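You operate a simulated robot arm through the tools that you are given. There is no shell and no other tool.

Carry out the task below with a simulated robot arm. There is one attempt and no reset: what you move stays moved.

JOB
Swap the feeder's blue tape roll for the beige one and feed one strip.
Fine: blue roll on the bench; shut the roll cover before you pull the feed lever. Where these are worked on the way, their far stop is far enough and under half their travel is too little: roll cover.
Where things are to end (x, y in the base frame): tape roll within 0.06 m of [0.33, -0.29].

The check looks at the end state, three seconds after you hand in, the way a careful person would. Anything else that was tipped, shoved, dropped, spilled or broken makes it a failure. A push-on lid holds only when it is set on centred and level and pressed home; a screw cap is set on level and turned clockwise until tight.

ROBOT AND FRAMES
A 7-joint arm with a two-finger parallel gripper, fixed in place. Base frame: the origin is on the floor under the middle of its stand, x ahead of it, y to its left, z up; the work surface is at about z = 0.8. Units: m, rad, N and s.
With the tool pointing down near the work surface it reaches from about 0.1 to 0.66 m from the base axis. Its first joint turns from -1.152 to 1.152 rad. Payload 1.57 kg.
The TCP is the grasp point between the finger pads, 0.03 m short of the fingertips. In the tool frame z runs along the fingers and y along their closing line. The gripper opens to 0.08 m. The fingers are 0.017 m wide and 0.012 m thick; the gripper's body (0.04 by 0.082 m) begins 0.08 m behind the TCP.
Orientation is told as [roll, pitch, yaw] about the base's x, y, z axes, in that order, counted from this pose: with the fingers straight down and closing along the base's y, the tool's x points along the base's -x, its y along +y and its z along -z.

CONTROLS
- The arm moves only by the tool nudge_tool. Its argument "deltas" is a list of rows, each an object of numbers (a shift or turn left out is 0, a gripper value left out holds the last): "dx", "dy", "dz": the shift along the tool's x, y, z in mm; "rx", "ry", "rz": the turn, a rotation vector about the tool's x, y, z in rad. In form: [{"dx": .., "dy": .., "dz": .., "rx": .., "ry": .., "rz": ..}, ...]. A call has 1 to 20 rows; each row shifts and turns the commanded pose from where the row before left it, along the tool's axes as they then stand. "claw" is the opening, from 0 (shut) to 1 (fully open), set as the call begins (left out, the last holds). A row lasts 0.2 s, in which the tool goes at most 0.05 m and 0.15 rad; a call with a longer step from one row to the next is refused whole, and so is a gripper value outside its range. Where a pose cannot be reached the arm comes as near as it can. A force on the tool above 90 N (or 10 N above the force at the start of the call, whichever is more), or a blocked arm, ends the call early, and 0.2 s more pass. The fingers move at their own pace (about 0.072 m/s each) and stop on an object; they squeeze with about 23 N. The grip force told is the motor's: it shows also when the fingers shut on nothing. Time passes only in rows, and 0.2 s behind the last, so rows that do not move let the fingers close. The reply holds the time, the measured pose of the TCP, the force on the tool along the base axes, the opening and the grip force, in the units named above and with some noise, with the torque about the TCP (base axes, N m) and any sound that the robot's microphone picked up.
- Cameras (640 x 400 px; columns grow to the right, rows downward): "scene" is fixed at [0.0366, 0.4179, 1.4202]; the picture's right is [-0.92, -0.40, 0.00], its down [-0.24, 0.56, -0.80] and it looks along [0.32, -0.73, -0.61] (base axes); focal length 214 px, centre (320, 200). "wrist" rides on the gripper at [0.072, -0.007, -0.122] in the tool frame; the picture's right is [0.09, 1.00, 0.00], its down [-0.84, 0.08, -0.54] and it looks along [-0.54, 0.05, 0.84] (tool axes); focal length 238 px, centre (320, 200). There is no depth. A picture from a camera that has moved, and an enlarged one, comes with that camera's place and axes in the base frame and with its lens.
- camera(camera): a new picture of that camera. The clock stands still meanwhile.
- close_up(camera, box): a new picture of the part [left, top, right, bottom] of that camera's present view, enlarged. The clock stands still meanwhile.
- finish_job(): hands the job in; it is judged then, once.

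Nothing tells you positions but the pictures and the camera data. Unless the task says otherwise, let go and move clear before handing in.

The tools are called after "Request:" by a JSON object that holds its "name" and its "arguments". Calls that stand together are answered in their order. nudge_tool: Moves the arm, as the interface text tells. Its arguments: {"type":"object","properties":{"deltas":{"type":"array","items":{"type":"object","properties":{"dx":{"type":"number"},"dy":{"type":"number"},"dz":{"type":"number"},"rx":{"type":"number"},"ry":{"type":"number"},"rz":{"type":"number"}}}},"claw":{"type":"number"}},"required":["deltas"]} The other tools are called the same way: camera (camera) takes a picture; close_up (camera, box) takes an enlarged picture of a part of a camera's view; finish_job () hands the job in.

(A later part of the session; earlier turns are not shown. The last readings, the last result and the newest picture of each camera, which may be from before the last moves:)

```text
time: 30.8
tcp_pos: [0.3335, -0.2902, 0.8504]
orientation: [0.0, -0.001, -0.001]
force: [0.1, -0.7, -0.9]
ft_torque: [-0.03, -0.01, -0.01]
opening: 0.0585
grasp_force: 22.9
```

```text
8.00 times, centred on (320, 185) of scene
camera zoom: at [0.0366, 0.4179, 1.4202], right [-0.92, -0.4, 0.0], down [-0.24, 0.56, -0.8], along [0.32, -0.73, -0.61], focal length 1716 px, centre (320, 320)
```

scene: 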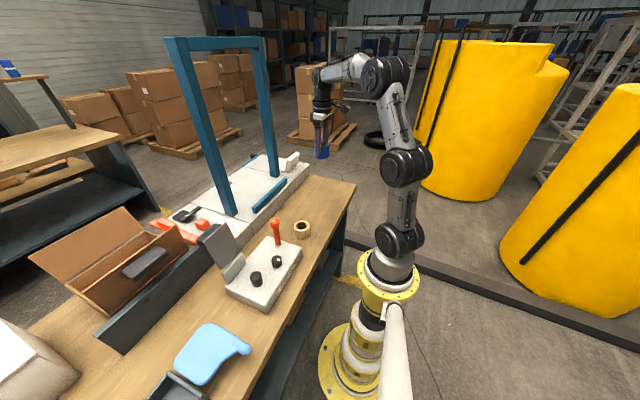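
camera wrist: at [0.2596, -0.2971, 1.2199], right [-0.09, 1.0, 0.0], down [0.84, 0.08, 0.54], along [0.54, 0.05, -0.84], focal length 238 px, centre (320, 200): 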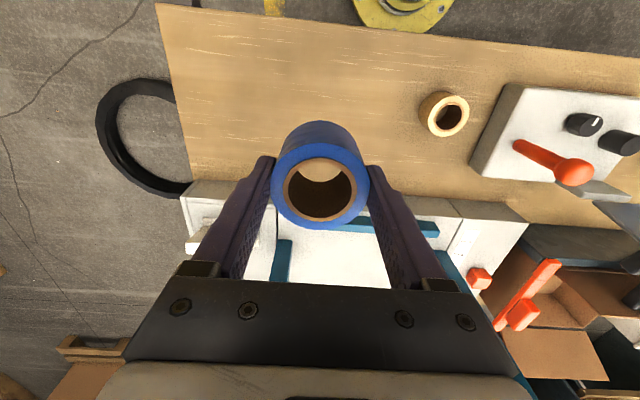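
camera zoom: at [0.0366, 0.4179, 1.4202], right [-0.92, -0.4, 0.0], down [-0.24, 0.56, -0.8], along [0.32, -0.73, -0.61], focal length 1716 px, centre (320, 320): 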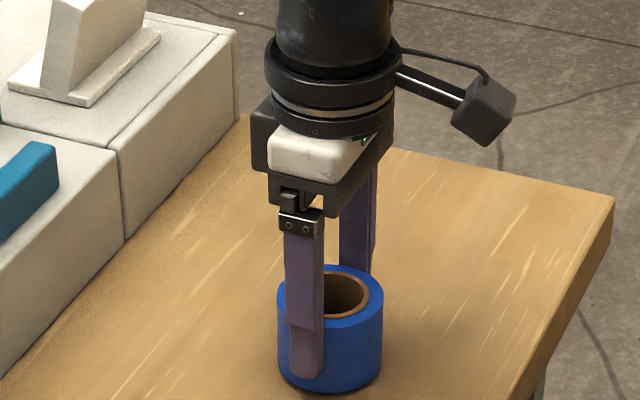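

It is almost on the bench. I'll creep down until I feel contact.

Request:
{"name": "nudge_tool", "arguments": {"deltas": [{"dz": 1}, {"dz": 1}, {}], "claw": 0.3}}

Request:
{"name": "nudge_tool", "arguments": {"deltas": [{"dz": 1}, {}], "claw": 0.3}}

Request:
{"name": "nudge_tool", "arguments": {"deltas": [{"dz": 1}, {}], "claw": 0.3}}

```text
time: 31.6
tcp_pos: [0.3327, -0.2899, 0.8487]
orientation: [0.0, 0.001, -0.001]
force: [-1.2, 0.4, -1.0]
ft_torque: [0.02, 0.0, 0.0]
opening: 0.0586
grasp_force: 22.7
```

```text
time: 32.2
tcp_pos: [0.3323, -0.2911, 0.8479]
orientation: [0.0, 0.0, -0.001]
force: [-0.1, -0.6, -0.5]
ft_torque: [0.0, 0.0, 0.02]
opening: 0.0587
grasp_force: 22.2
```

```text
time: 32.8
tcp_pos: [0.3339, -0.2917, 0.8481]
orientation: [-0.002, -0.001, 0.0]
force: [0.9, -1.0, 6.8]
ft_torque: [0.13, 0.07, -0.05]
opening: 0.0585
grasp_force: 22.7
```

The roll is resting on the bench (7 N contact). I'll release and lift straight up.

Request:
{"name": "nudge_tool", "arguments": {"deltas": [{}, {}, {}], "claw": 1}}

Request:
{"name": "nudge_tool", "arguments": {"deltas": [{"dz": -15}, {"dz": -30}, {"dz": -40}, {"dz": -40}, {"dz": -40}, {}], "claw": 1}}

Request:
{"name": "camera", "arguments": {"camera": "wrist"}}

Request:
{"name": "close_up", "arguments": {"camera": "scene", "box": [270, 160, 366, 220]}}

```text
time: 33.6
tcp_pos: [0.334, -0.2904, 0.8471]
orientation: [-0.001, -0.001, -0.001]
force: [-1.0, -0.4, 0.6]
ft_torque: [-0.01, -0.02, 0.02]
opening: 0.08
grasp_force: 0.0
```

```text
time: 35.0
tcp_pos: [0.3321, -0.2896, 1.0119]
orientation: [0.001, -0.001, 0.001]
force: [0.0, 0.7, -0.5]
ft_torque: [-0.01, 0.02, 0.03]
opening: 0.0798
grasp_force: 0.0
```

```text
taken
camera wrist: at [0.2603, -0.2973, 1.1351], right [-0.09, 1.0, 0.0], down [0.84, 0.08, 0.54], along [0.54, 0.05, -0.84], focal length 238 px, centre (320, 200)
```

wrist: 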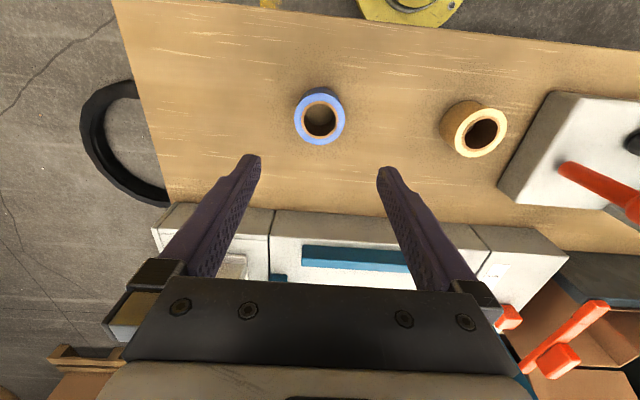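

```text
6.67 times, centred on (318, 190) of scene
camera zoom: at [0.0366, 0.4179, 1.4202], right [-0.92, -0.4, 0.0], down [-0.24, 0.56, -0.8], along [0.32, -0.73, -0.61], focal length 1430 px, centre (333, 267)
```

zoom: 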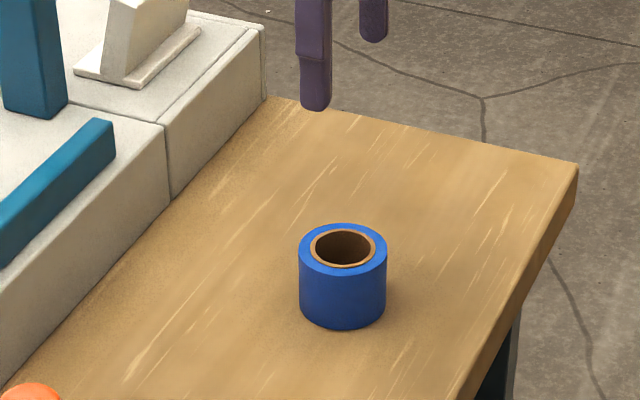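

The blue roll stands upright at about (0.33, -0.29). Next I'll move over toward the beige roll and measure it.

Request:
{"name": "nudge_tool", "arguments": {"deltas": [{"dx": 20, "dy": 35, "dz": -20}, {"dx": 20, "dy": 40}, {"dy": 40}, {"dy": 40}, {"dy": 38}, {}], "claw": 1}}

Request:
{"name": "camera", "arguments": {"camera": "wrist"}}

Request:
{"name": "close_up", "arguments": {"camera": "wrist", "box": [240, 80, 400, 180]}}

Request:
{"name": "close_up", "arguments": {"camera": "scene", "box": [270, 210, 334, 250]}}

```text
time: 36.4
tcp_pos: [0.2897, -0.0959, 1.0303]
orientation: [-0.001, 0.0, 0.001]
force: [-0.1, -1.2, 0.1]
ft_torque: [0.0, -0.01, 0.02]
opening: 0.0801
grasp_force: 0.0
```

```text
taken
camera wrist: at [0.2181, -0.104, 1.1523], right [-0.09, 1.0, 0.0], down [0.84, 0.08, 0.54], along [0.54, 0.05, -0.84], focal length 238 px, centre (320, 200)
```

wrist: 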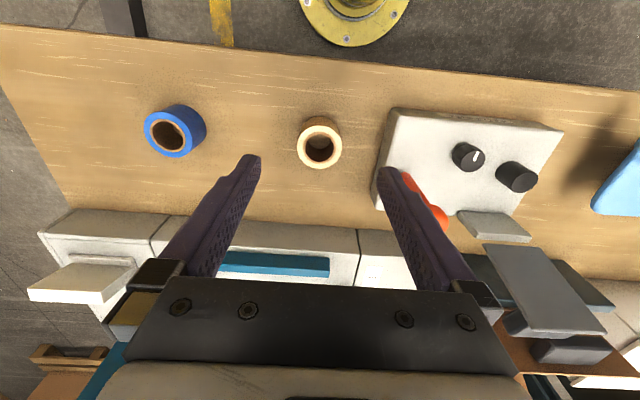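

```text
4.00 times, centred on (320, 130) of wrist
camera zoom: at [0.2181, -0.104, 1.1523], right [-0.09, 1.0, 0.0], down [0.84, 0.08, 0.54], along [0.54, 0.05, -0.84], focal length 953 px, centre (320, 480)
```

zoom: 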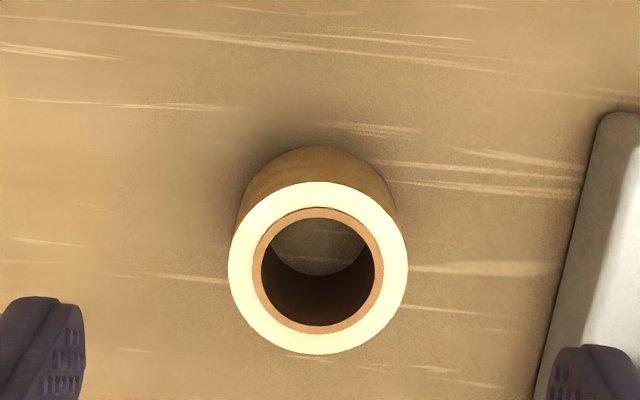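

```text
10.00 times, centred on (302, 230) of scene
camera zoom: at [0.0365, 0.4179, 1.4202], right [-0.92, -0.4, 0.0], down [-0.24, 0.56, -0.8], along [0.32, -0.73, -0.61], focal length 2145 px, centre (500, -100)
```

zoom: 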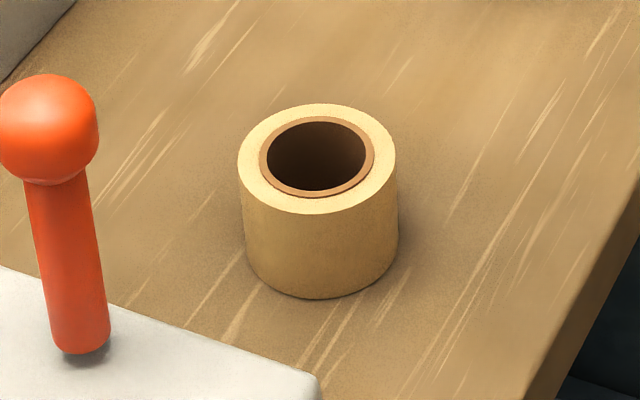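

The beige roll is the same size, centred near (0.330, -0.0947). I'll move over it and stop with the fingertips just above its top to verify.

Request:
{"name": "nudge_tool", "arguments": {"deltas": [{"dx": -20, "dy": 1.2, "dz": 20}, {"dx": -20.5, "dz": 35}, {"dz": 40}, {"dz": 37}, {}], "claw": 1}}

Request:
{"name": "close_up", "arguments": {"camera": "wrist", "box": [240, 100, 400, 200]}}

Request:
{"name": "close_up", "arguments": {"camera": "scene", "box": [262, 200, 342, 250]}}

```text
time: 37.6
tcp_pos: [0.3333, -0.0957, 0.9006]
orientation: [-0.001, 0.001, 0.0]
force: [0.4, -0.3, -0.4]
ft_torque: [-0.01, -0.02, 0.03]
opening: 0.08
grasp_force: 0.1
```

```text
4.00 times, centred on (320, 150) of wrist
camera zoom: at [0.2616, -0.1026, 1.0233], right [-0.09, 1.0, 0.0], down [0.84, 0.08, 0.54], along [0.54, 0.05, -0.84], focal length 953 px, centre (320, 400)
```

zoom: 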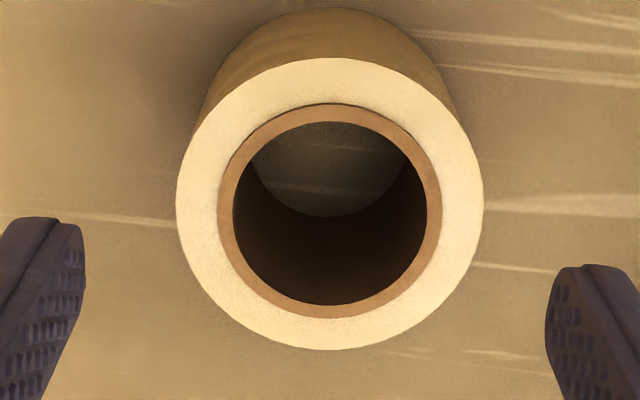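

```text
8.00 times, centred on (302, 225) of scene
camera zoom: at [0.0366, 0.4179, 1.4202], right [-0.92, -0.4, 0.0], down [-0.24, 0.56, -0.8], along [0.32, -0.73, -0.61], focal length 1716 px, centre (464, 0)
```

zoom: 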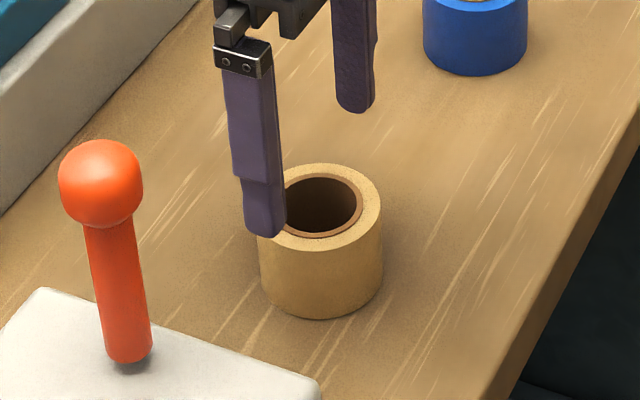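

The roll is at about (0.3285, -0.0947), so I'll shift 4 mm and descend around it, then close.

Request:
{"name": "nudge_tool", "arguments": {"deltas": [{"dx": 4, "dy": 1, "dz": 13}, {"dz": 20}, {"dz": 20}, {}], "claw": 1}}

Request:
{"name": "nudge_tool", "arguments": {"deltas": [{}, {}, {}], "claw": 0.3}}

Request:
{"name": "nudge_tool", "arguments": {"deltas": [{"dz": -10}, {"dz": -20}, {"dz": -30}, {"dz": -40}, {"dz": -40}, {"dz": -40}, {"dz": -40}, {"dz": -30}, {}], "claw": 0.3}}

Request:
{"name": "close_up", "arguments": {"camera": "wrist", "box": [240, 120, 400, 220]}}

Request:
{"name": "camera", "arguments": {"camera": "scene"}}

```text
time: 38.6
tcp_pos: [0.3309, -0.0949, 0.8458]
orientation: [0.0, 0.0, 0.0]
force: [-0.5, 0.7, 1.1]
ft_torque: [-0.02, 0.03, -0.01]
opening: 0.0802
grasp_force: 0.0
```

```text
time: 39.4
tcp_pos: [0.3292, -0.0944, 0.8454]
orientation: [0.0, 0.0, 0.002]
force: [0.0, -0.1, 0.1]
ft_torque: [0.02, 0.02, -0.03]
opening: 0.0589
grasp_force: 23.0
```

```text
time: 41.4
tcp_pos: [0.3294, -0.0951, 1.098]
orientation: [0.0, 0.0, 0.001]
force: [0.2, 0.2, 0.2]
ft_torque: [0.01, -0.01, 0.0]
opening: 0.0587
grasp_force: 23.7
```

```text
4.00 times, centred on (320, 170) of wrist
camera zoom: at [0.2568, -0.1025, 1.2205], right [-0.09, 1.0, 0.0], down [0.84, 0.08, 0.54], along [0.54, 0.05, -0.84], focal length 953 px, centre (320, 320)
```

zoom: 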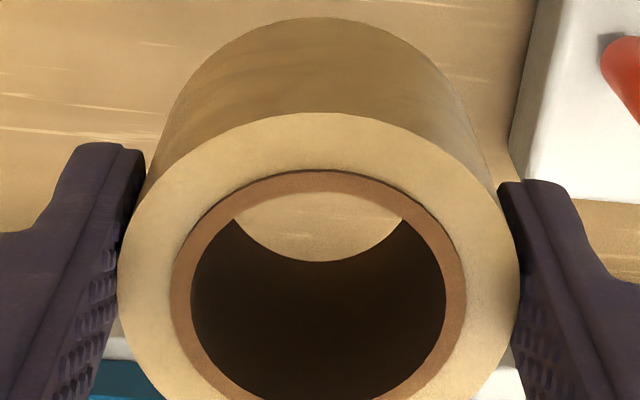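

```text
taken
```

scene: 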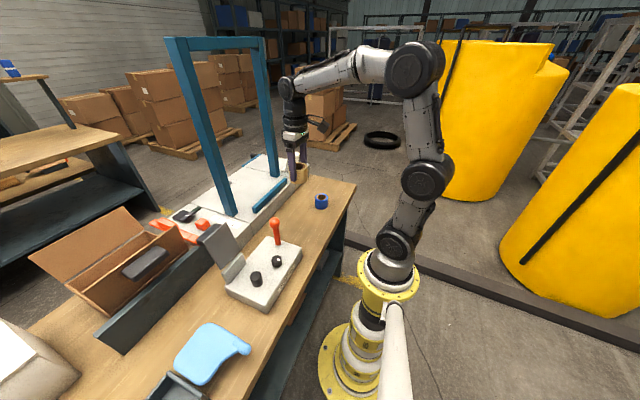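

The beige roll is gripped nearly centred. I'll carry it high over the lever to above the spindle at about (0.340, 0.1694).

Request:
{"name": "nudge_tool", "arguments": {"deltas": [{"dx": -1, "dy": 20}, {"dx": -2, "dy": 35}, {"dx": -2, "dy": 38}, {"dx": -2, "dy": 40}, {"dx": -2, "dy": 40}, {"dx": -2, "dy": 40}, {"dy": 35}, {"dy": 16.5}, {}], "claw": 0.3}}

Request:
{"name": "close_up", "arguments": {"camera": "wrist", "box": [240, 50, 400, 150]}}

Request:
{"name": "camera", "arguments": {"camera": "wrist"}}

Request:
{"name": "close_up", "arguments": {"camera": "scene", "box": [206, 210, 302, 270]}}

```text
time: 43.4
tcp_pos: [0.34, 0.1698, 1.0947]
orientation: [-0.001, 0.0, 0.001]
force: [-0.1, 0.0, -0.7]
ft_torque: [0.0, 0.01, 0.0]
opening: 0.0588
grasp_force: 22.8
```

```text
4.00 times, centred on (320, 100) of wrist
camera zoom: at [0.2681, 0.1625, 1.2183], right [-0.09, 1.0, 0.0], down [0.84, 0.08, 0.54], along [0.54, 0.05, -0.84], focal length 953 px, centre (320, 600)
```

zoom: 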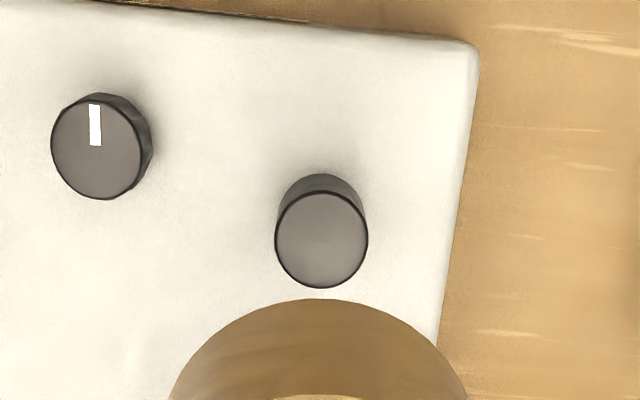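

```text
taken
camera wrist: at [0.2681, 0.1625, 1.2183], right [-0.09, 1.0, 0.0], down [0.84, 0.08, 0.54], along [0.54, 0.05, -0.84], focal length 238 px, centre (320, 200)
```

wrist: 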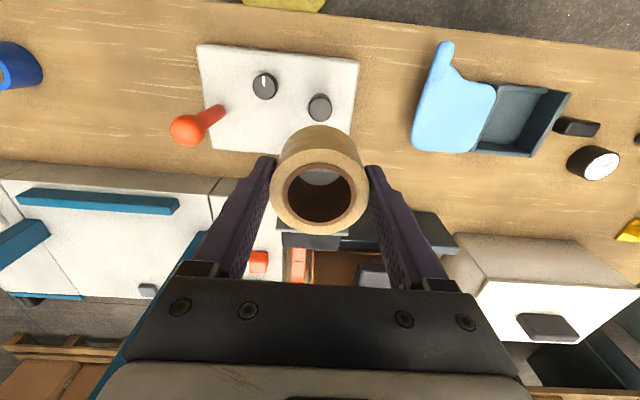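

```text
6.67 times, centred on (254, 240) of scene
camera zoom: at [0.0366, 0.4179, 1.4202], right [-0.92, -0.4, 0.0], down [-0.24, 0.56, -0.8], along [0.32, -0.73, -0.61], focal length 1430 px, centre (760, -67)
```

zoom: 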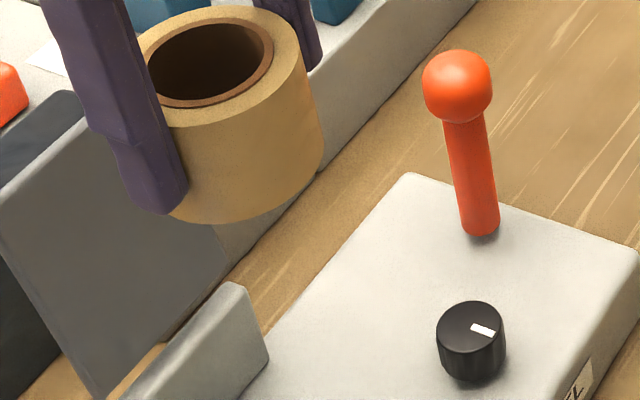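

The spindle reads (0.339, 0.169), right under the roll. I'll lower to just above the spindle top and check again.

Request:
{"name": "nudge_tool", "arguments": {"deltas": [{"dz": 25}, {"dz": 35}, {"dz": 35}, {"dz": 35}, {"dz": 20}, {}], "claw": 0.3}}

Request:
{"name": "close_up", "arguments": {"camera": "wrist", "box": [240, 120, 400, 220]}}

Request:
{"name": "close_up", "arguments": {"camera": "scene", "box": [216, 240, 312, 300]}}

```text
time: 44.8
tcp_pos: [0.3402, 0.1687, 0.9483]
orientation: [0.0, 0.0, -0.001]
force: [0.5, -0.2, -0.6]
ft_torque: [-0.03, 0.02, 0.02]
opening: 0.059
grasp_force: 22.9
```

```text
4.00 times, centred on (320, 170) of wrist
camera zoom: at [0.2686, 0.1622, 1.0692], right [-0.09, 1.0, 0.0], down [0.84, 0.08, 0.54], along [0.54, 0.05, -0.84], focal length 953 px, centre (320, 320)
```

zoom: 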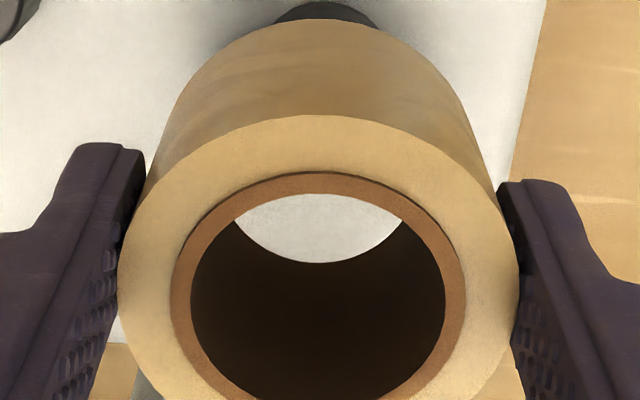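

```text
6.67 times, centred on (264, 270) of scene
camera zoom: at [0.0366, 0.4179, 1.4202], right [-0.92, -0.4, 0.0], down [-0.24, 0.56, -0.8], along [0.32, -0.73, -0.61], focal length 1430 px, centre (693, -267)
```

zoom: 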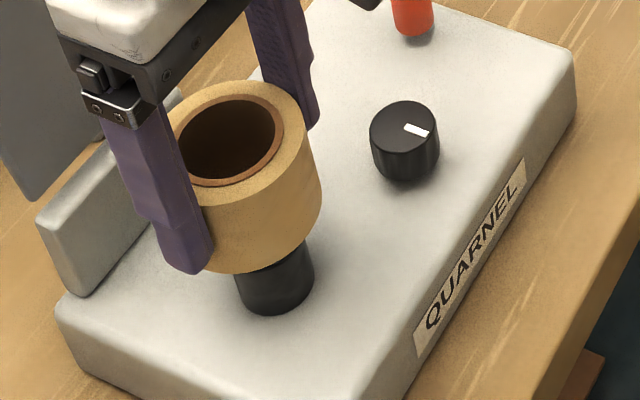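

Alignment looks right in both views. I'll lower slowly over the spindle, checking the force.

Request:
{"name": "nudge_tool", "arguments": {"deltas": [{"dz": 6}, {"dz": 6}, {"dz": 6}, {"dz": 5}, {"dz": 4}, {}], "claw": 0.3}}

Request:
{"name": "close_up", "arguments": {"camera": "scene", "box": [216, 240, 312, 300]}}

Request:
{"name": "close_up", "arguments": {"camera": "wrist", "box": [240, 120, 400, 220]}}

```text
time: 46.2
tcp_pos: [0.3393, 0.17, 0.9186]
orientation: [0.0, 0.001, 0.002]
force: [-0.4, 0.4, -0.3]
ft_torque: [0.03, -0.02, 0.0]
opening: 0.0588
grasp_force: 22.9
```

```text
6.67 times, centred on (264, 270) of scene
camera zoom: at [0.0366, 0.4179, 1.4202], right [-0.92, -0.4, 0.0], down [-0.24, 0.56, -0.8], along [0.32, -0.73, -0.61], focal length 1430 px, centre (693, -267)
```

zoom: 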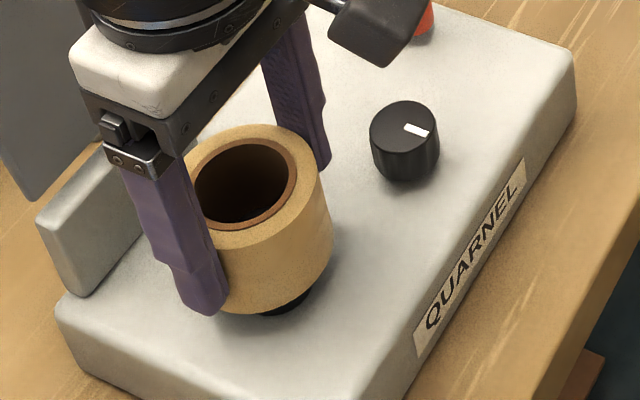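

```text
4.00 times, centred on (320, 170) of wrist
camera zoom: at [0.2676, 0.1628, 1.0418], right [-0.09, 1.0, 0.0], down [0.84, 0.08, 0.54], along [0.54, 0.05, -0.84], focal length 953 px, centre (320, 320)
```

zoom: 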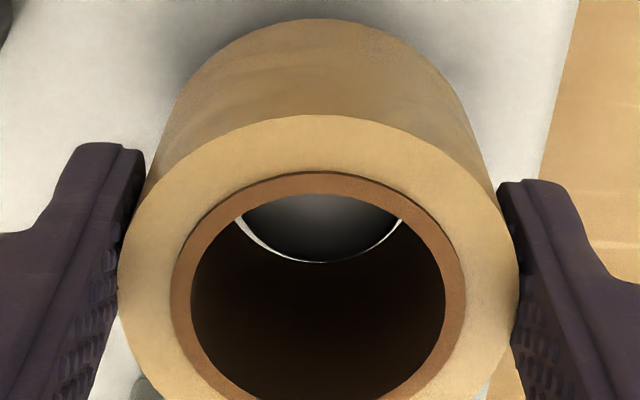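

The spindle is now inside the core with no contact force. I'll continue to the base.

Request:
{"name": "nudge_tool", "arguments": {"deltas": [{"dz": 5}, {"dz": 5}, {"dz": 5}, {"dz": 4}, {}], "claw": 0.3}}

Request:
{"name": "nudge_tool", "arguments": {"deltas": [{"dz": 1.5}, {"dz": 1.5}, {}], "claw": 0.3}}

Request:
{"name": "nudge_tool", "arguments": {"deltas": [{"dz": 1}, {}], "claw": 0.3}}

```text
time: 47.4
tcp_pos: [0.3397, 0.1703, 0.9015]
orientation: [0.0, -0.001, 0.0]
force: [0.0, 0.2, -0.9]
ft_torque: [0.02, -0.03, -0.02]
opening: 0.0589
grasp_force: 23.2
```

```text
time: 48.2
tcp_pos: [0.3394, 0.1698, 0.8969]
orientation: [0.001, -0.001, 0.0]
force: [0.4, 0.1, -1.3]
ft_torque: [0.03, -0.01, 0.03]
opening: 0.059
grasp_force: 23.5
```

```text
time: 48.8
tcp_pos: [0.3386, 0.17, 0.8972]
orientation: [0.001, -0.001, -0.001]
force: [0.1, 0.2, -1.6]
ft_torque: [0.0, 0.0, 0.01]
opening: 0.0589
grasp_force: 22.8
```

Request:
{"name": "nudge_tool", "arguments": {"deltas": [{"dz": 1}, {}], "claw": 0.3}}

Request:
{"name": "nudge_tool", "arguments": {"deltas": [{"dz": 1}, {}], "claw": 0.3}}

Request:
{"name": "close_up", "arguments": {"camera": "scene", "box": [216, 240, 312, 300]}}

```text
time: 49.4
tcp_pos: [0.3392, 0.1698, 0.8954]
orientation: [-0.001, 0.001, 0.001]
force: [-0.2, -0.1, 0.5]
ft_torque: [-0.02, -0.04, 0.02]
opening: 0.0592
grasp_force: 23.4
```

```text
time: 50.0
tcp_pos: [0.3401, 0.1704, 0.8951]
orientation: [0.001, -0.003, 0.001]
force: [-5.0, -2.5, 16.9]
ft_torque: [-0.35, 0.2, -0.04]
opening: 0.0591
grasp_force: 22.6
```

```text
6.67 times, centred on (264, 270) of scene
camera zoom: at [0.0363, 0.4178, 1.4202], right [-0.92, -0.4, 0.0], down [-0.24, 0.56, -0.8], along [0.32, -0.73, -0.61], focal length 1430 px, centre (693, -267)
```

zoom: 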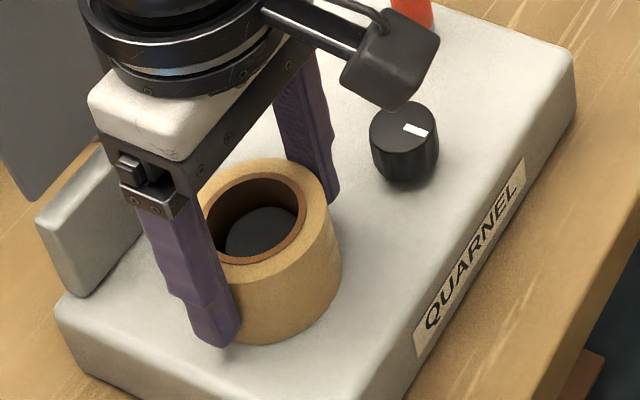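

The roll is seated on the base around the spindle (17 N contact at the expected height). I'll release and lift clear.

Request:
{"name": "nudge_tool", "arguments": {"deltas": [{}, {}, {}], "claw": 1}}

Request:
{"name": "nudge_tool", "arguments": {"deltas": [{"dz": -10}, {"dz": -25}, {"dz": -35}, {"dz": -40}, {"dx": 25, "dz": -30}, {"dx": 25}, {}], "claw": 1}}

Request:
{"name": "camera", "arguments": {"camera": "wrist"}}

Request:
{"name": "close_up", "arguments": {"camera": "wrist", "box": [240, 80, 400, 180]}}

Request:
{"name": "close_up", "arguments": {"camera": "scene", "box": [190, 210, 302, 280]}}

```text
time: 50.8
tcp_pos: [0.3392, 0.1696, 0.8946]
orientation: [0.0, 0.001, 0.0]
force: [-1.2, -0.3, 0.3]
ft_torque: [-0.01, -0.02, -0.01]
opening: 0.0801
grasp_force: 0.1
```

```text
time: 52.4
tcp_pos: [0.2882, 0.1694, 1.0358]
orientation: [-0.001, 0.001, 0.002]
force: [-0.7, -0.4, 0.1]
ft_torque: [0.0, -0.02, 0.04]
opening: 0.0799
grasp_force: 0.1
```

```text
taken
camera wrist: at [0.2163, 0.1621, 1.1591], right [-0.09, 1.0, 0.0], down [0.84, 0.08, 0.54], along [0.54, 0.05, -0.84], focal length 238 px, centre (320, 200)
```

wrist: 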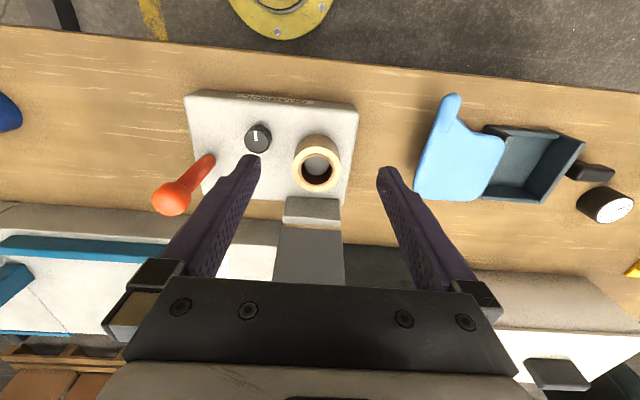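

```text
4.00 times, centred on (320, 130) of wrist
camera zoom: at [0.2163, 0.1621, 1.1591], right [-0.09, 1.0, 0.0], down [0.84, 0.08, 0.54], along [0.54, 0.05, -0.84], focal length 953 px, centre (320, 480)
```

zoom: 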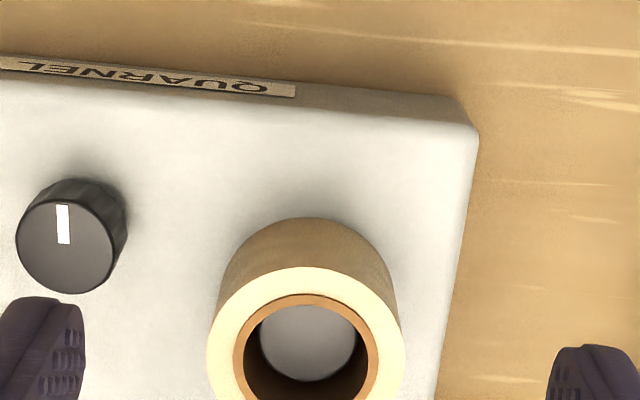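

```text
5.71 times, centred on (246, 245) of scene
camera zoom: at [0.0365, 0.4179, 1.4202], right [-0.92, -0.4, 0.0], down [-0.24, 0.56, -0.8], along [0.32, -0.73, -0.61], focal length 1226 px, centre (743, -57)
```

zoom: 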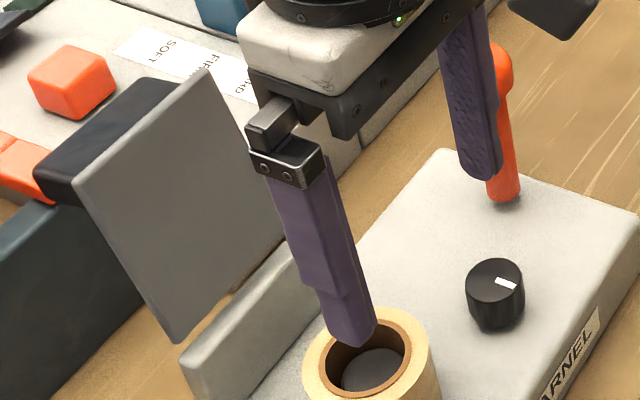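

The beige roll sits squarely on the spindle. The cover is at about 108°, so to shut it I'll close the fingers, go over the top, and come down behind its handle near x = 0.50.

Request:
{"name": "nudge_tool", "arguments": {"deltas": [{"dz": -30}, {"dz": -40}, {"dz": -20}, {"dx": -40}, {"dx": -45}, {"dx": -45}, {"dx": -45}, {"dx": -40}, {}], "claw": 0}}

Request:
{"name": "camera", "arguments": {"camera": "wrist"}}

Request:
{"name": "close_up", "arguments": {"camera": "scene", "box": [160, 170, 288, 250]}}

```text
time: 54.4
tcp_pos: [0.5044, 0.1707, 1.1262]
orientation: [-0.001, 0.0, 0.002]
force: [-0.1, -0.3, -0.1]
ft_torque: [-0.01, 0.04, -0.02]
opening: 0.0
grasp_force: 21.4
```

```text
taken
camera wrist: at [0.4329, 0.1638, 1.2486], right [-0.09, 1.0, 0.0], down [0.84, 0.08, 0.54], along [0.54, 0.05, -0.84], focal length 238 px, centre (320, 200)
```

wrist: 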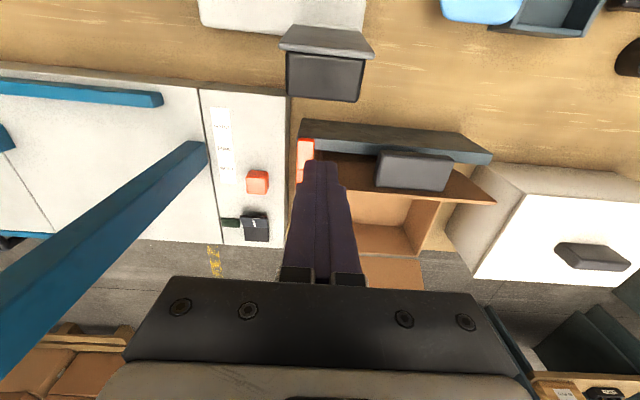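

```text
5.00 times, centred on (224, 210) of scene
camera zoom: at [0.0366, 0.4179, 1.4202], right [-0.92, -0.4, 0.0], down [-0.24, 0.56, -0.8], along [0.32, -0.73, -0.61], focal length 1072 px, centre (800, 150)
```

zoom: 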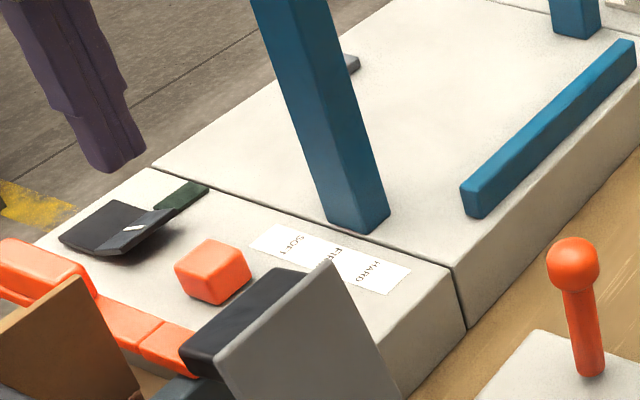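

The handle's outer end is near x 0.474, so the fingers at x 0.504 are clear behind it. I'll go down to tip height z ≈ 0.97 and then push back toward the robot in small steps.

Request:
{"name": "nudge_tool", "arguments": {"deltas": [{"dz": 30}, {"dz": 35}, {"dz": 35}, {"dz": 25}, {}], "claw": 0}}

Request:
{"name": "close_up", "arguments": {"camera": "scene", "box": [170, 190, 282, 260]}}

Request:
{"name": "camera", "arguments": {"camera": "wrist"}}

```text
time: 55.6
tcp_pos: [0.5061, 0.1703, 0.9976]
orientation: [-0.001, 0.001, 0.0]
force: [1.2, -0.2, -0.6]
ft_torque: [-0.02, 0.02, -0.02]
opening: 0.0002
grasp_force: 21.5
```

```text
5.71 times, centred on (226, 225) of scene
camera zoom: at [0.0366, 0.4179, 1.4202], right [-0.92, -0.4, 0.0], down [-0.24, 0.56, -0.8], along [0.32, -0.73, -0.61], focal length 1226 px, centre (857, 57)
```

zoom: 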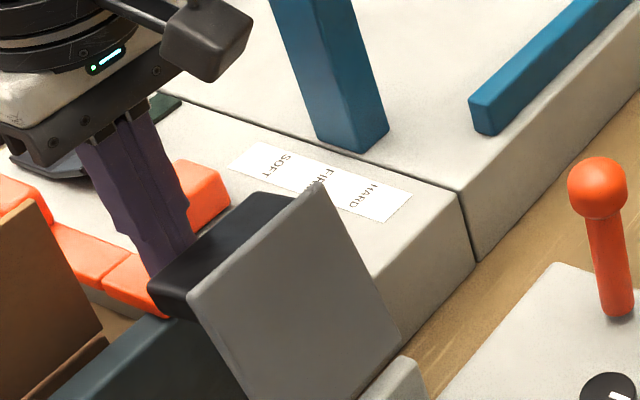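

```text
taken
camera wrist: at [0.4337, 0.163, 1.1208], right [-0.09, 1.0, 0.0], down [0.84, 0.08, 0.54], along [0.54, 0.05, -0.84], focal length 238 px, centre (320, 200)
```

wrist: 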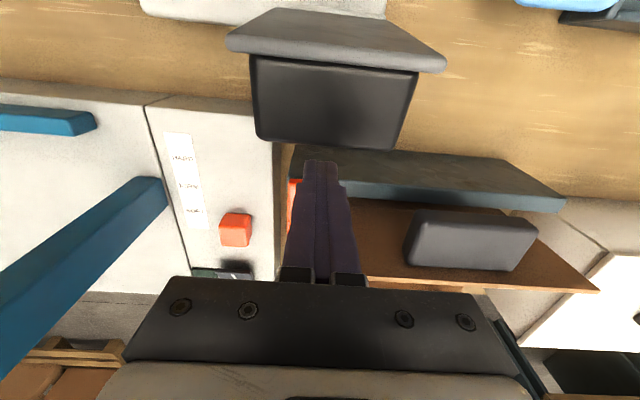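

The fingers are behind the handle. I'll pull toward the robot gradually.

Request:
{"name": "nudge_tool", "arguments": {"deltas": [{"dx": 8}, {"dx": 8}, {"dx": 7}, {"dx": 7}, {"dx": 7}, {"dx": 7}, {}], "claw": 0}}

Request:
{"name": "close_up", "arguments": {"camera": "scene", "box": [180, 200, 292, 270]}}

```text
time: 57.2
tcp_pos: [0.4613, 0.1696, 0.9993]
orientation: [-0.001, 0.0, 0.0]
force: [0.7, 0.0, -0.4]
ft_torque: [-0.01, 0.0, 0.01]
opening: 0.0
grasp_force: 21.4
```

```text
5.71 times, centred on (236, 235) of scene
camera zoom: at [0.0366, 0.4179, 1.4202], right [-0.92, -0.4, 0.0], down [-0.24, 0.56, -0.8], along [0.32, -0.73, -0.61], focal length 1226 px, centre (800, 0)
```

zoom: 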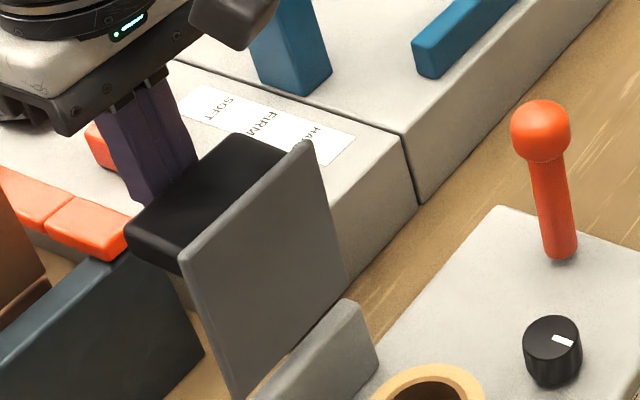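

It's closing smoothly. I'll continue in the same manner.

Request:
{"name": "nudge_tool", "arguments": {"deltas": [{"dx": 7}, {"dx": 7}, {"dx": 7}, {"dx": 7}, {"dx": 7}, {"dx": 7}, {"dx": 7}, {}], "claw": 0}}

Request:
{"name": "close_up", "arguments": {"camera": "scene", "box": [190, 210, 302, 280]}}

Request:
{"name": "camera", "arguments": {"camera": "wrist"}}

```text
time: 59.0
tcp_pos: [0.4113, 0.1707, 0.9995]
orientation: [-0.001, 0.0, 0.004]
force: [0.2, 0.3, -0.5]
ft_torque: [0.02, -0.02, -0.02]
opening: 0.0
grasp_force: 21.5
```

```text
5.71 times, centred on (246, 245) of scene
camera zoom: at [0.0366, 0.4179, 1.4202], right [-0.92, -0.4, 0.0], down [-0.24, 0.56, -0.8], along [0.32, -0.73, -0.61], focal length 1226 px, centre (743, -57)
```

zoom: 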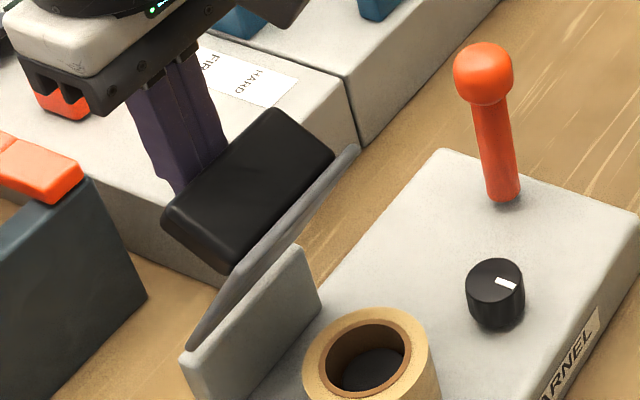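

```text
taken
camera wrist: at [0.3395, 0.163, 1.1218], right [-0.09, 1.0, 0.0], down [0.84, 0.08, 0.54], along [0.54, 0.05, -0.84], focal length 238 px, centre (320, 200)
```

wrist: 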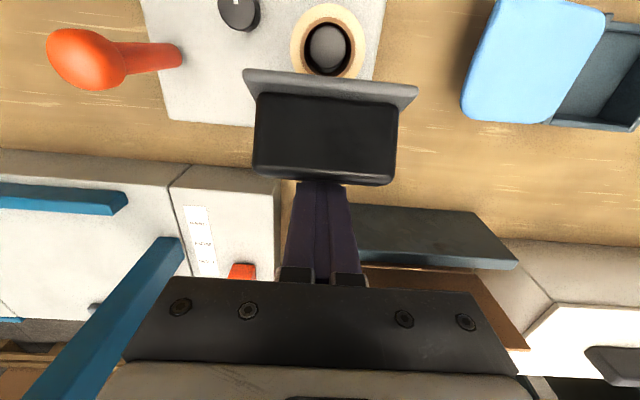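

Cover is at roughly 65°. I'll keep pulling it down toward 35°.

Request:
{"name": "nudge_tool", "arguments": {"deltas": [{"dx": 7}, {"dx": 7}, {"dx": 7}, {"dx": 7}, {"dx": 7}, {"dx": 6}, {}], "claw": 0}}

Request:
{"name": "close_up", "arguments": {"camera": "scene", "box": [200, 220, 312, 290]}}

Request:
{"name": "camera", "arguments": {"camera": "wrist"}}

```text
time: 60.6
tcp_pos: [0.3696, 0.17, 0.9985]
orientation: [0.0, 0.002, 0.003]
force: [0.4, 0.4, 0.4]
ft_torque: [-0.04, -0.01, 0.01]
opening: 0.0
grasp_force: 21.7
```

```text
5.71 times, centred on (256, 255) of scene
camera zoom: at [0.0366, 0.4179, 1.4202], right [-0.92, -0.4, 0.0], down [-0.24, 0.56, -0.8], along [0.32, -0.73, -0.61], focal length 1226 px, centre (686, -114)
```

zoom: 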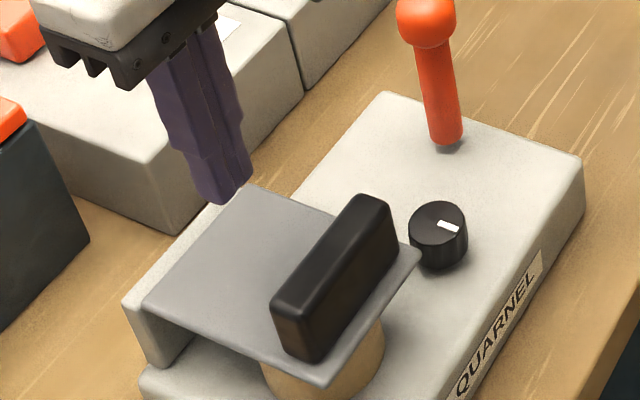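

```text
taken
camera wrist: at [0.2989, 0.1628, 1.1213], right [-0.09, 1.0, 0.0], down [0.84, 0.08, 0.54], along [0.54, 0.05, -0.84], focal length 238 px, centre (320, 200)
```

wrist: 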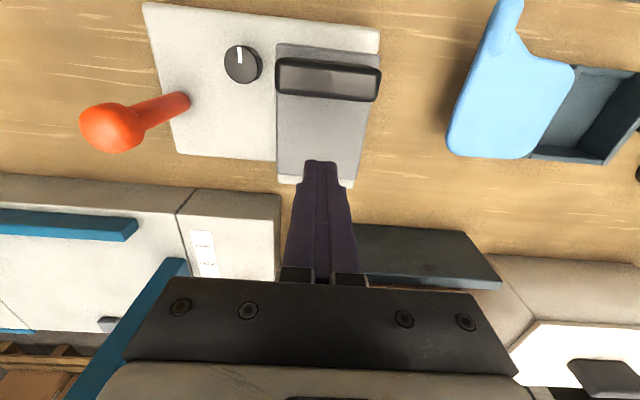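

The cover dropped the rest of the way and appears shut. I'll press lightly on the handle top to confirm it is home.

Request:
{"name": "nudge_tool", "arguments": {"deltas": [{"dz": -20}, {"dx": 27, "dz": -5}, {"dx": 26}, {"dz": 15}, {"dz": 10}, {}], "claw": 0}}

Request:
{"name": "nudge_tool", "arguments": {"deltas": [{"dz": 4}, {"dz": 3}, {"dz": 2}, {}], "claw": 0}}

Request:
{"name": "close_up", "arguments": {"camera": "scene", "box": [200, 220, 312, 290]}}

```text
time: 62.0
tcp_pos: [0.3162, 0.1713, 0.9991]
orientation: [0.0, -0.001, 0.003]
force: [-0.2, 0.1, -0.4]
ft_torque: [-0.01, -0.02, -0.02]
opening: 0.0003
grasp_force: 21.4
```

```text
time: 63.0
tcp_pos: [0.3178, 0.1707, 0.9905]
orientation: [0.0, 0.0, 0.001]
force: [-0.1, -0.6, 0.2]
ft_torque: [0.01, 0.03, 0.02]
opening: 0.0
grasp_force: 21.4
```

```text
5.71 times, centred on (256, 255) of scene
camera zoom: at [0.0366, 0.4179, 1.4202], right [-0.92, -0.4, 0.0], down [-0.24, 0.56, -0.8], along [0.32, -0.73, -0.61], focal length 1226 px, centre (686, -114)
```

zoom: 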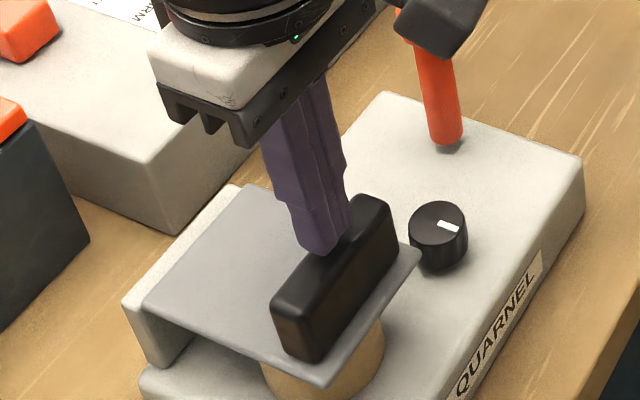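

Request:
{"name": "nudge_tool", "arguments": {"deltas": [{"dz": 2}, {"dz": 2}, {}], "claw": 0}}

Request:
{"name": "nudge_tool", "arguments": {"deltas": [{"dz": 2}, {}], "claw": 0}}

Request:
{"name": "nudge_tool", "arguments": {"deltas": [{"dz": 2}, {}], "claw": 0}}

```text
time: 63.8
tcp_pos: [0.318, 0.1699, 0.9859]
orientation: [-0.001, 0.001, 0.0]
force: [0.1, 0.7, -0.4]
ft_torque: [-0.01, 0.05, -0.04]
opening: 0.0
grasp_force: 20.9
```

```text
time: 64.4
tcp_pos: [0.3185, 0.1687, 0.9839]
orientation: [0.001, 0.0, 0.0]
force: [-0.1, 1.2, -0.1]
ft_torque: [0.01, 0.01, 0.04]
opening: 0.0
grasp_force: 21.2
```

```text
time: 65.0
tcp_pos: [0.3168, 0.1708, 0.9828]
orientation: [0.0, -0.001, 0.0]
force: [0.6, -0.3, 0.5]
ft_torque: [0.01, 0.04, -0.01]
opening: 0.0
grasp_force: 21.1
```

Request:
{"name": "nudge_tool", "arguments": {"deltas": [{"dz": 2}, {}], "claw": 0}}

Request:
{"name": "nudge_tool", "arguments": {"deltas": [{"dz": 2}, {}], "claw": 0}}

Request:
{"name": "close_up", "arguments": {"camera": "scene", "box": [220, 235, 300, 285]}}

Request:
{"name": "close_up", "arguments": {"camera": "wrist", "box": [240, 80, 400, 180]}}

```text
time: 65.6
tcp_pos: [0.3179, 0.1704, 0.982]
orientation: [0.0, -0.001, -0.002]
force: [-1.8, -2.4, 8.8]
ft_torque: [-0.09, 0.01, 0.0]
opening: 0.0
grasp_force: 21.0
```

```text
time: 66.2
tcp_pos: [0.3183, 0.17, 0.981]
orientation: [0.002, -0.003, 0.001]
force: [-14.1, -6.3, 35.6]
ft_torque: [-0.23, 0.26, -0.03]
opening: 0.0002
grasp_force: 21.6
```

```text
8.00 times, centred on (260, 260) of scene
camera zoom: at [0.0358, 0.4175, 1.4203], right [-0.92, -0.4, 0.0], down [-0.24, 0.56, -0.8], along [0.32, -0.73, -0.61], focal length 1716 px, centre (800, -280)
```

zoom: 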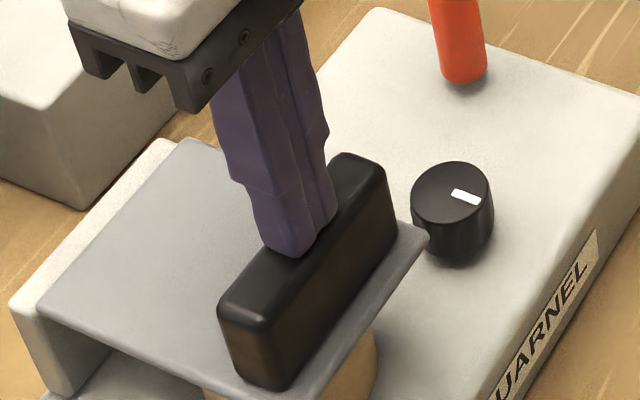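

```text
4.00 times, centred on (320, 130) of wrist
camera zoom: at [0.2451, 0.1624, 1.103], right [-0.09, 1.0, 0.0], down [0.84, 0.08, 0.54], along [0.54, 0.05, -0.84], focal length 953 px, centre (320, 480)
```

zoom: 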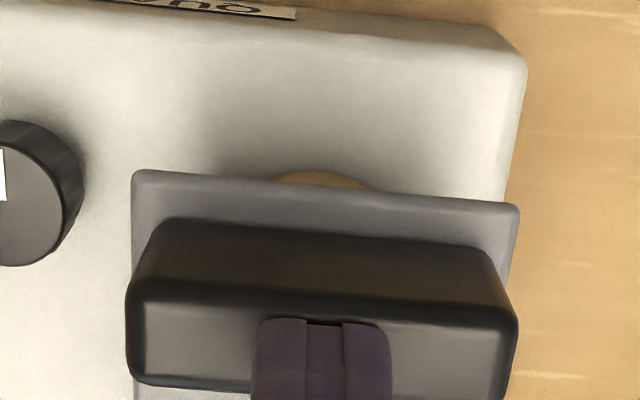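

The cover is firmly home (handle top at z ≈ 0.951 with 35 N of support). I'll lift away and study the lever before pulling it.

Request:
{"name": "nudge_tool", "arguments": {"deltas": [{"dz": -10}, {"dz": -30}, {"dz": -40}, {"dx": 15, "dy": -30, "dz": -30}, {"dx": 15, "dy": -40}, {"dx": 15, "dy": -40}, {"dx": 15, "dy": -37}, {}], "claw": 0}}

Request:
{"name": "close_up", "arguments": {"camera": "wrist", "box": [224, 70, 416, 190]}}

Request:
{"name": "close_up", "arguments": {"camera": "scene", "box": [250, 210, 314, 250]}}

Request:
{"name": "close_up", "arguments": {"camera": "scene", "box": [200, 210, 320, 285]}}

```text
time: 68.0
tcp_pos: [0.2581, 0.0205, 1.0871]
orientation: [0.0, 0.0, 0.0]
force: [-0.2, -0.3, -0.6]
ft_torque: [0.01, -0.02, -0.02]
opening: 0.0
grasp_force: 21.4
```

```text
3.33 times, centred on (320, 130) of wrist
camera zoom: at [0.1866, 0.0151, 1.2094], right [-0.09, 1.0, 0.0], down [0.84, 0.08, 0.54], along [0.54, 0.05, -0.84], focal length 794 px, centre (320, 433)
```

zoom: 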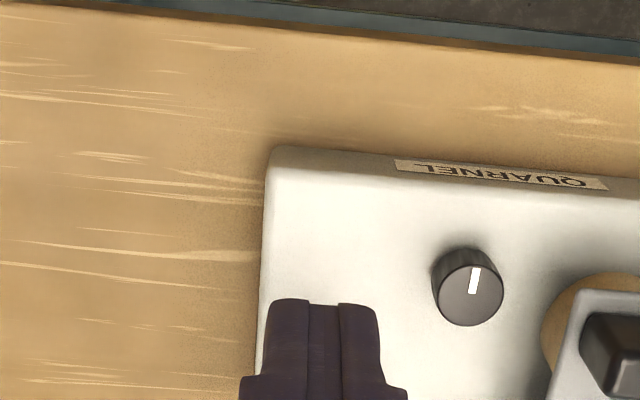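

```text
10.00 times, centred on (282, 230) of scene
camera zoom: at [0.0366, 0.4179, 1.4202], right [-0.92, -0.4, 0.0], down [-0.24, 0.56, -0.8], along [0.32, -0.73, -0.61], focal length 2145 px, centre (700, -100)
```

zoom: 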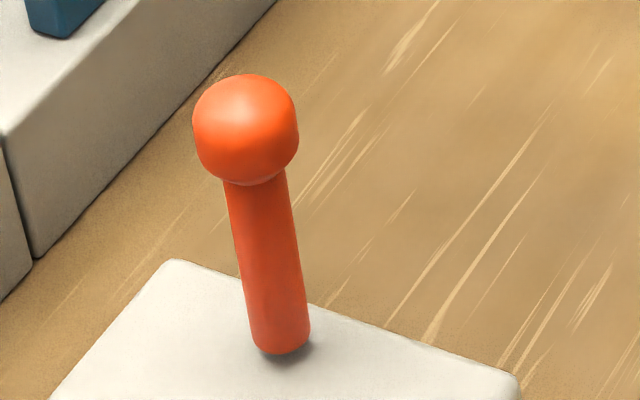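

```text
5.33 times, centred on (260, 248) of scene
camera zoom: at [0.0366, 0.4179, 1.4202], right [-0.92, -0.4, 0.0], down [-0.24, 0.56, -0.8], along [0.32, -0.73, -0.61], focal length 1144 px, centre (640, -53)
```

zoom: 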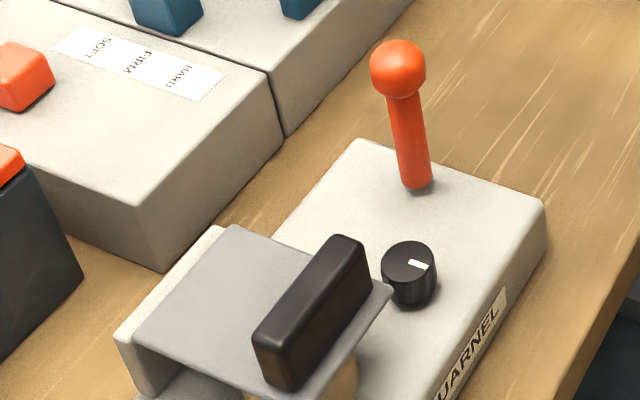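

The lever is a vertical stem near (0.367, 0.0225) with its knob at z ≈ 0.95. I'll open the fingers and look again to align over the knob.

Request:
{"name": "nudge_tool", "arguments": {"deltas": [{"dx": -20}, {"dx": -25}, {"dx": -25}, {}], "claw": 0.75}}

Request:
{"name": "camera", "arguments": {"camera": "wrist"}}

Request:
{"name": "close_up", "arguments": {"camera": "wrist", "box": [224, 80, 416, 200]}}

```text
time: 69.0
tcp_pos: [0.329, 0.0224, 1.0871]
orientation: [-0.001, 0.001, -0.001]
force: [0.5, -0.2, -0.4]
ft_torque: [0.01, -0.01, -0.03]
opening: 0.0599
grasp_force: 0.0
```

```text
taken
camera wrist: at [0.2574, 0.0154, 1.2095], right [-0.09, 1.0, 0.0], down [0.84, 0.08, 0.54], along [0.54, 0.05, -0.84], focal length 238 px, centre (320, 200)
```

wrist: 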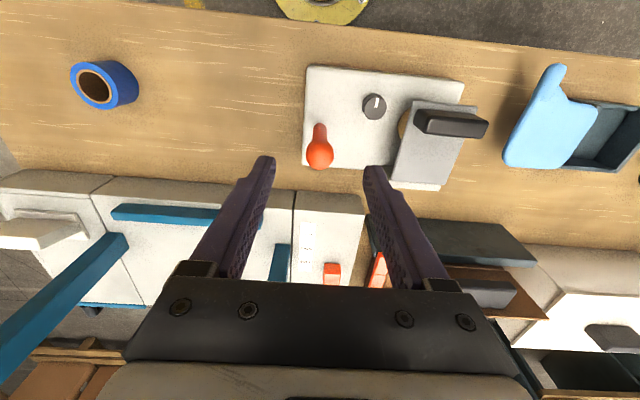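

```text
3.33 times, centred on (320, 140) of wrist
camera zoom: at [0.2574, 0.0154, 1.2095], right [-0.09, 1.0, 0.0], down [0.84, 0.08, 0.54], along [0.54, 0.05, -0.84], focal length 794 px, centre (320, 400)
```

zoom: 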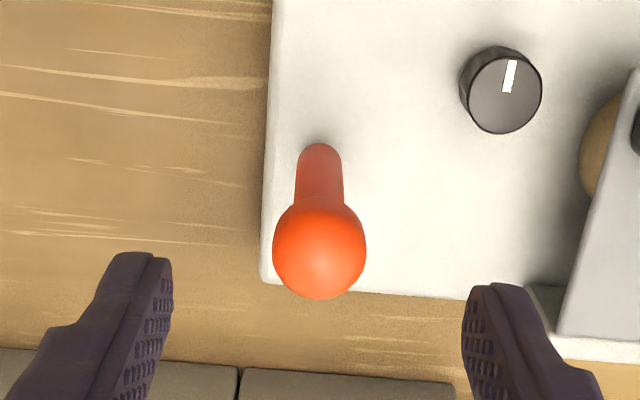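

The knob centre is around (0.362, 0.0245, 0.953). I'll go over it, come down with the fingers on either side, and close.

Request:
{"name": "nudge_tool", "arguments": {"deltas": [{"dx": -17, "dy": 1, "dz": 20}, {"dx": -16, "dy": 1, "dz": 25}, {"dz": 30}, {"dz": 25}, {"dz": 22}, {}], "claw": 0.75}}

Request:
{"name": "close_up", "arguments": {"camera": "wrist", "box": [224, 100, 416, 220]}}

Request:
{"name": "close_up", "arguments": {"camera": "scene", "box": [240, 200, 320, 250]}}

```text
time: 70.4
tcp_pos: [0.362, 0.0254, 0.9674]
orientation: [0.0, 0.0, 0.001]
force: [1.0, -1.0, 0.1]
ft_torque: [0.0, 0.0, -0.01]
opening: 0.0599
grasp_force: 0.2
```

```text
3.33 times, centred on (320, 160) of wrist
camera zoom: at [0.2894, 0.0177, 1.0895], right [-0.09, 1.0, 0.0], down [0.84, 0.08, 0.54], along [0.54, 0.05, -0.84], focal length 794 px, centre (320, 333)
```

zoom: 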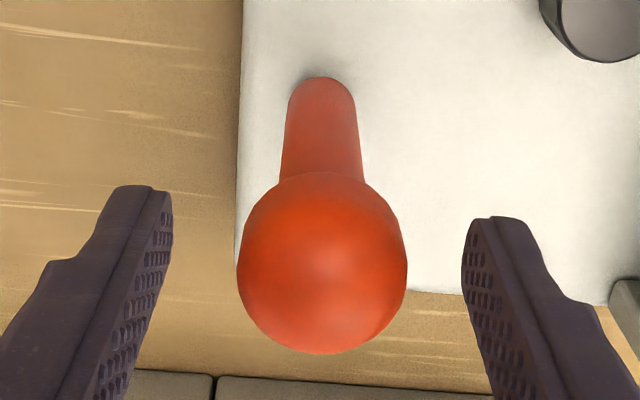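

```text
8.00 times, centred on (280, 225) of scene
camera zoom: at [0.0366, 0.4179, 1.4202], right [-0.92, -0.4, 0.0], down [-0.24, 0.56, -0.8], along [0.32, -0.73, -0.61], focal length 1716 px, centre (640, 0)
```

zoom: 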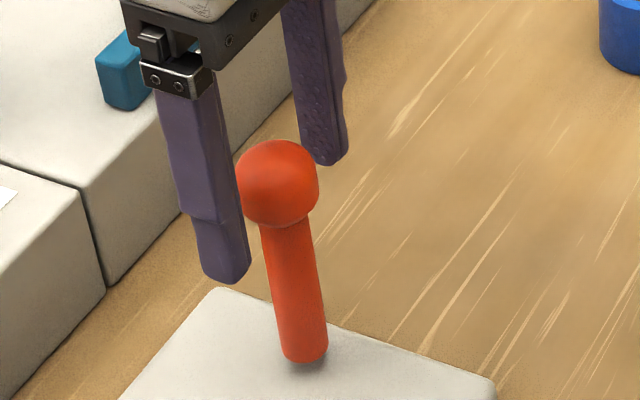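

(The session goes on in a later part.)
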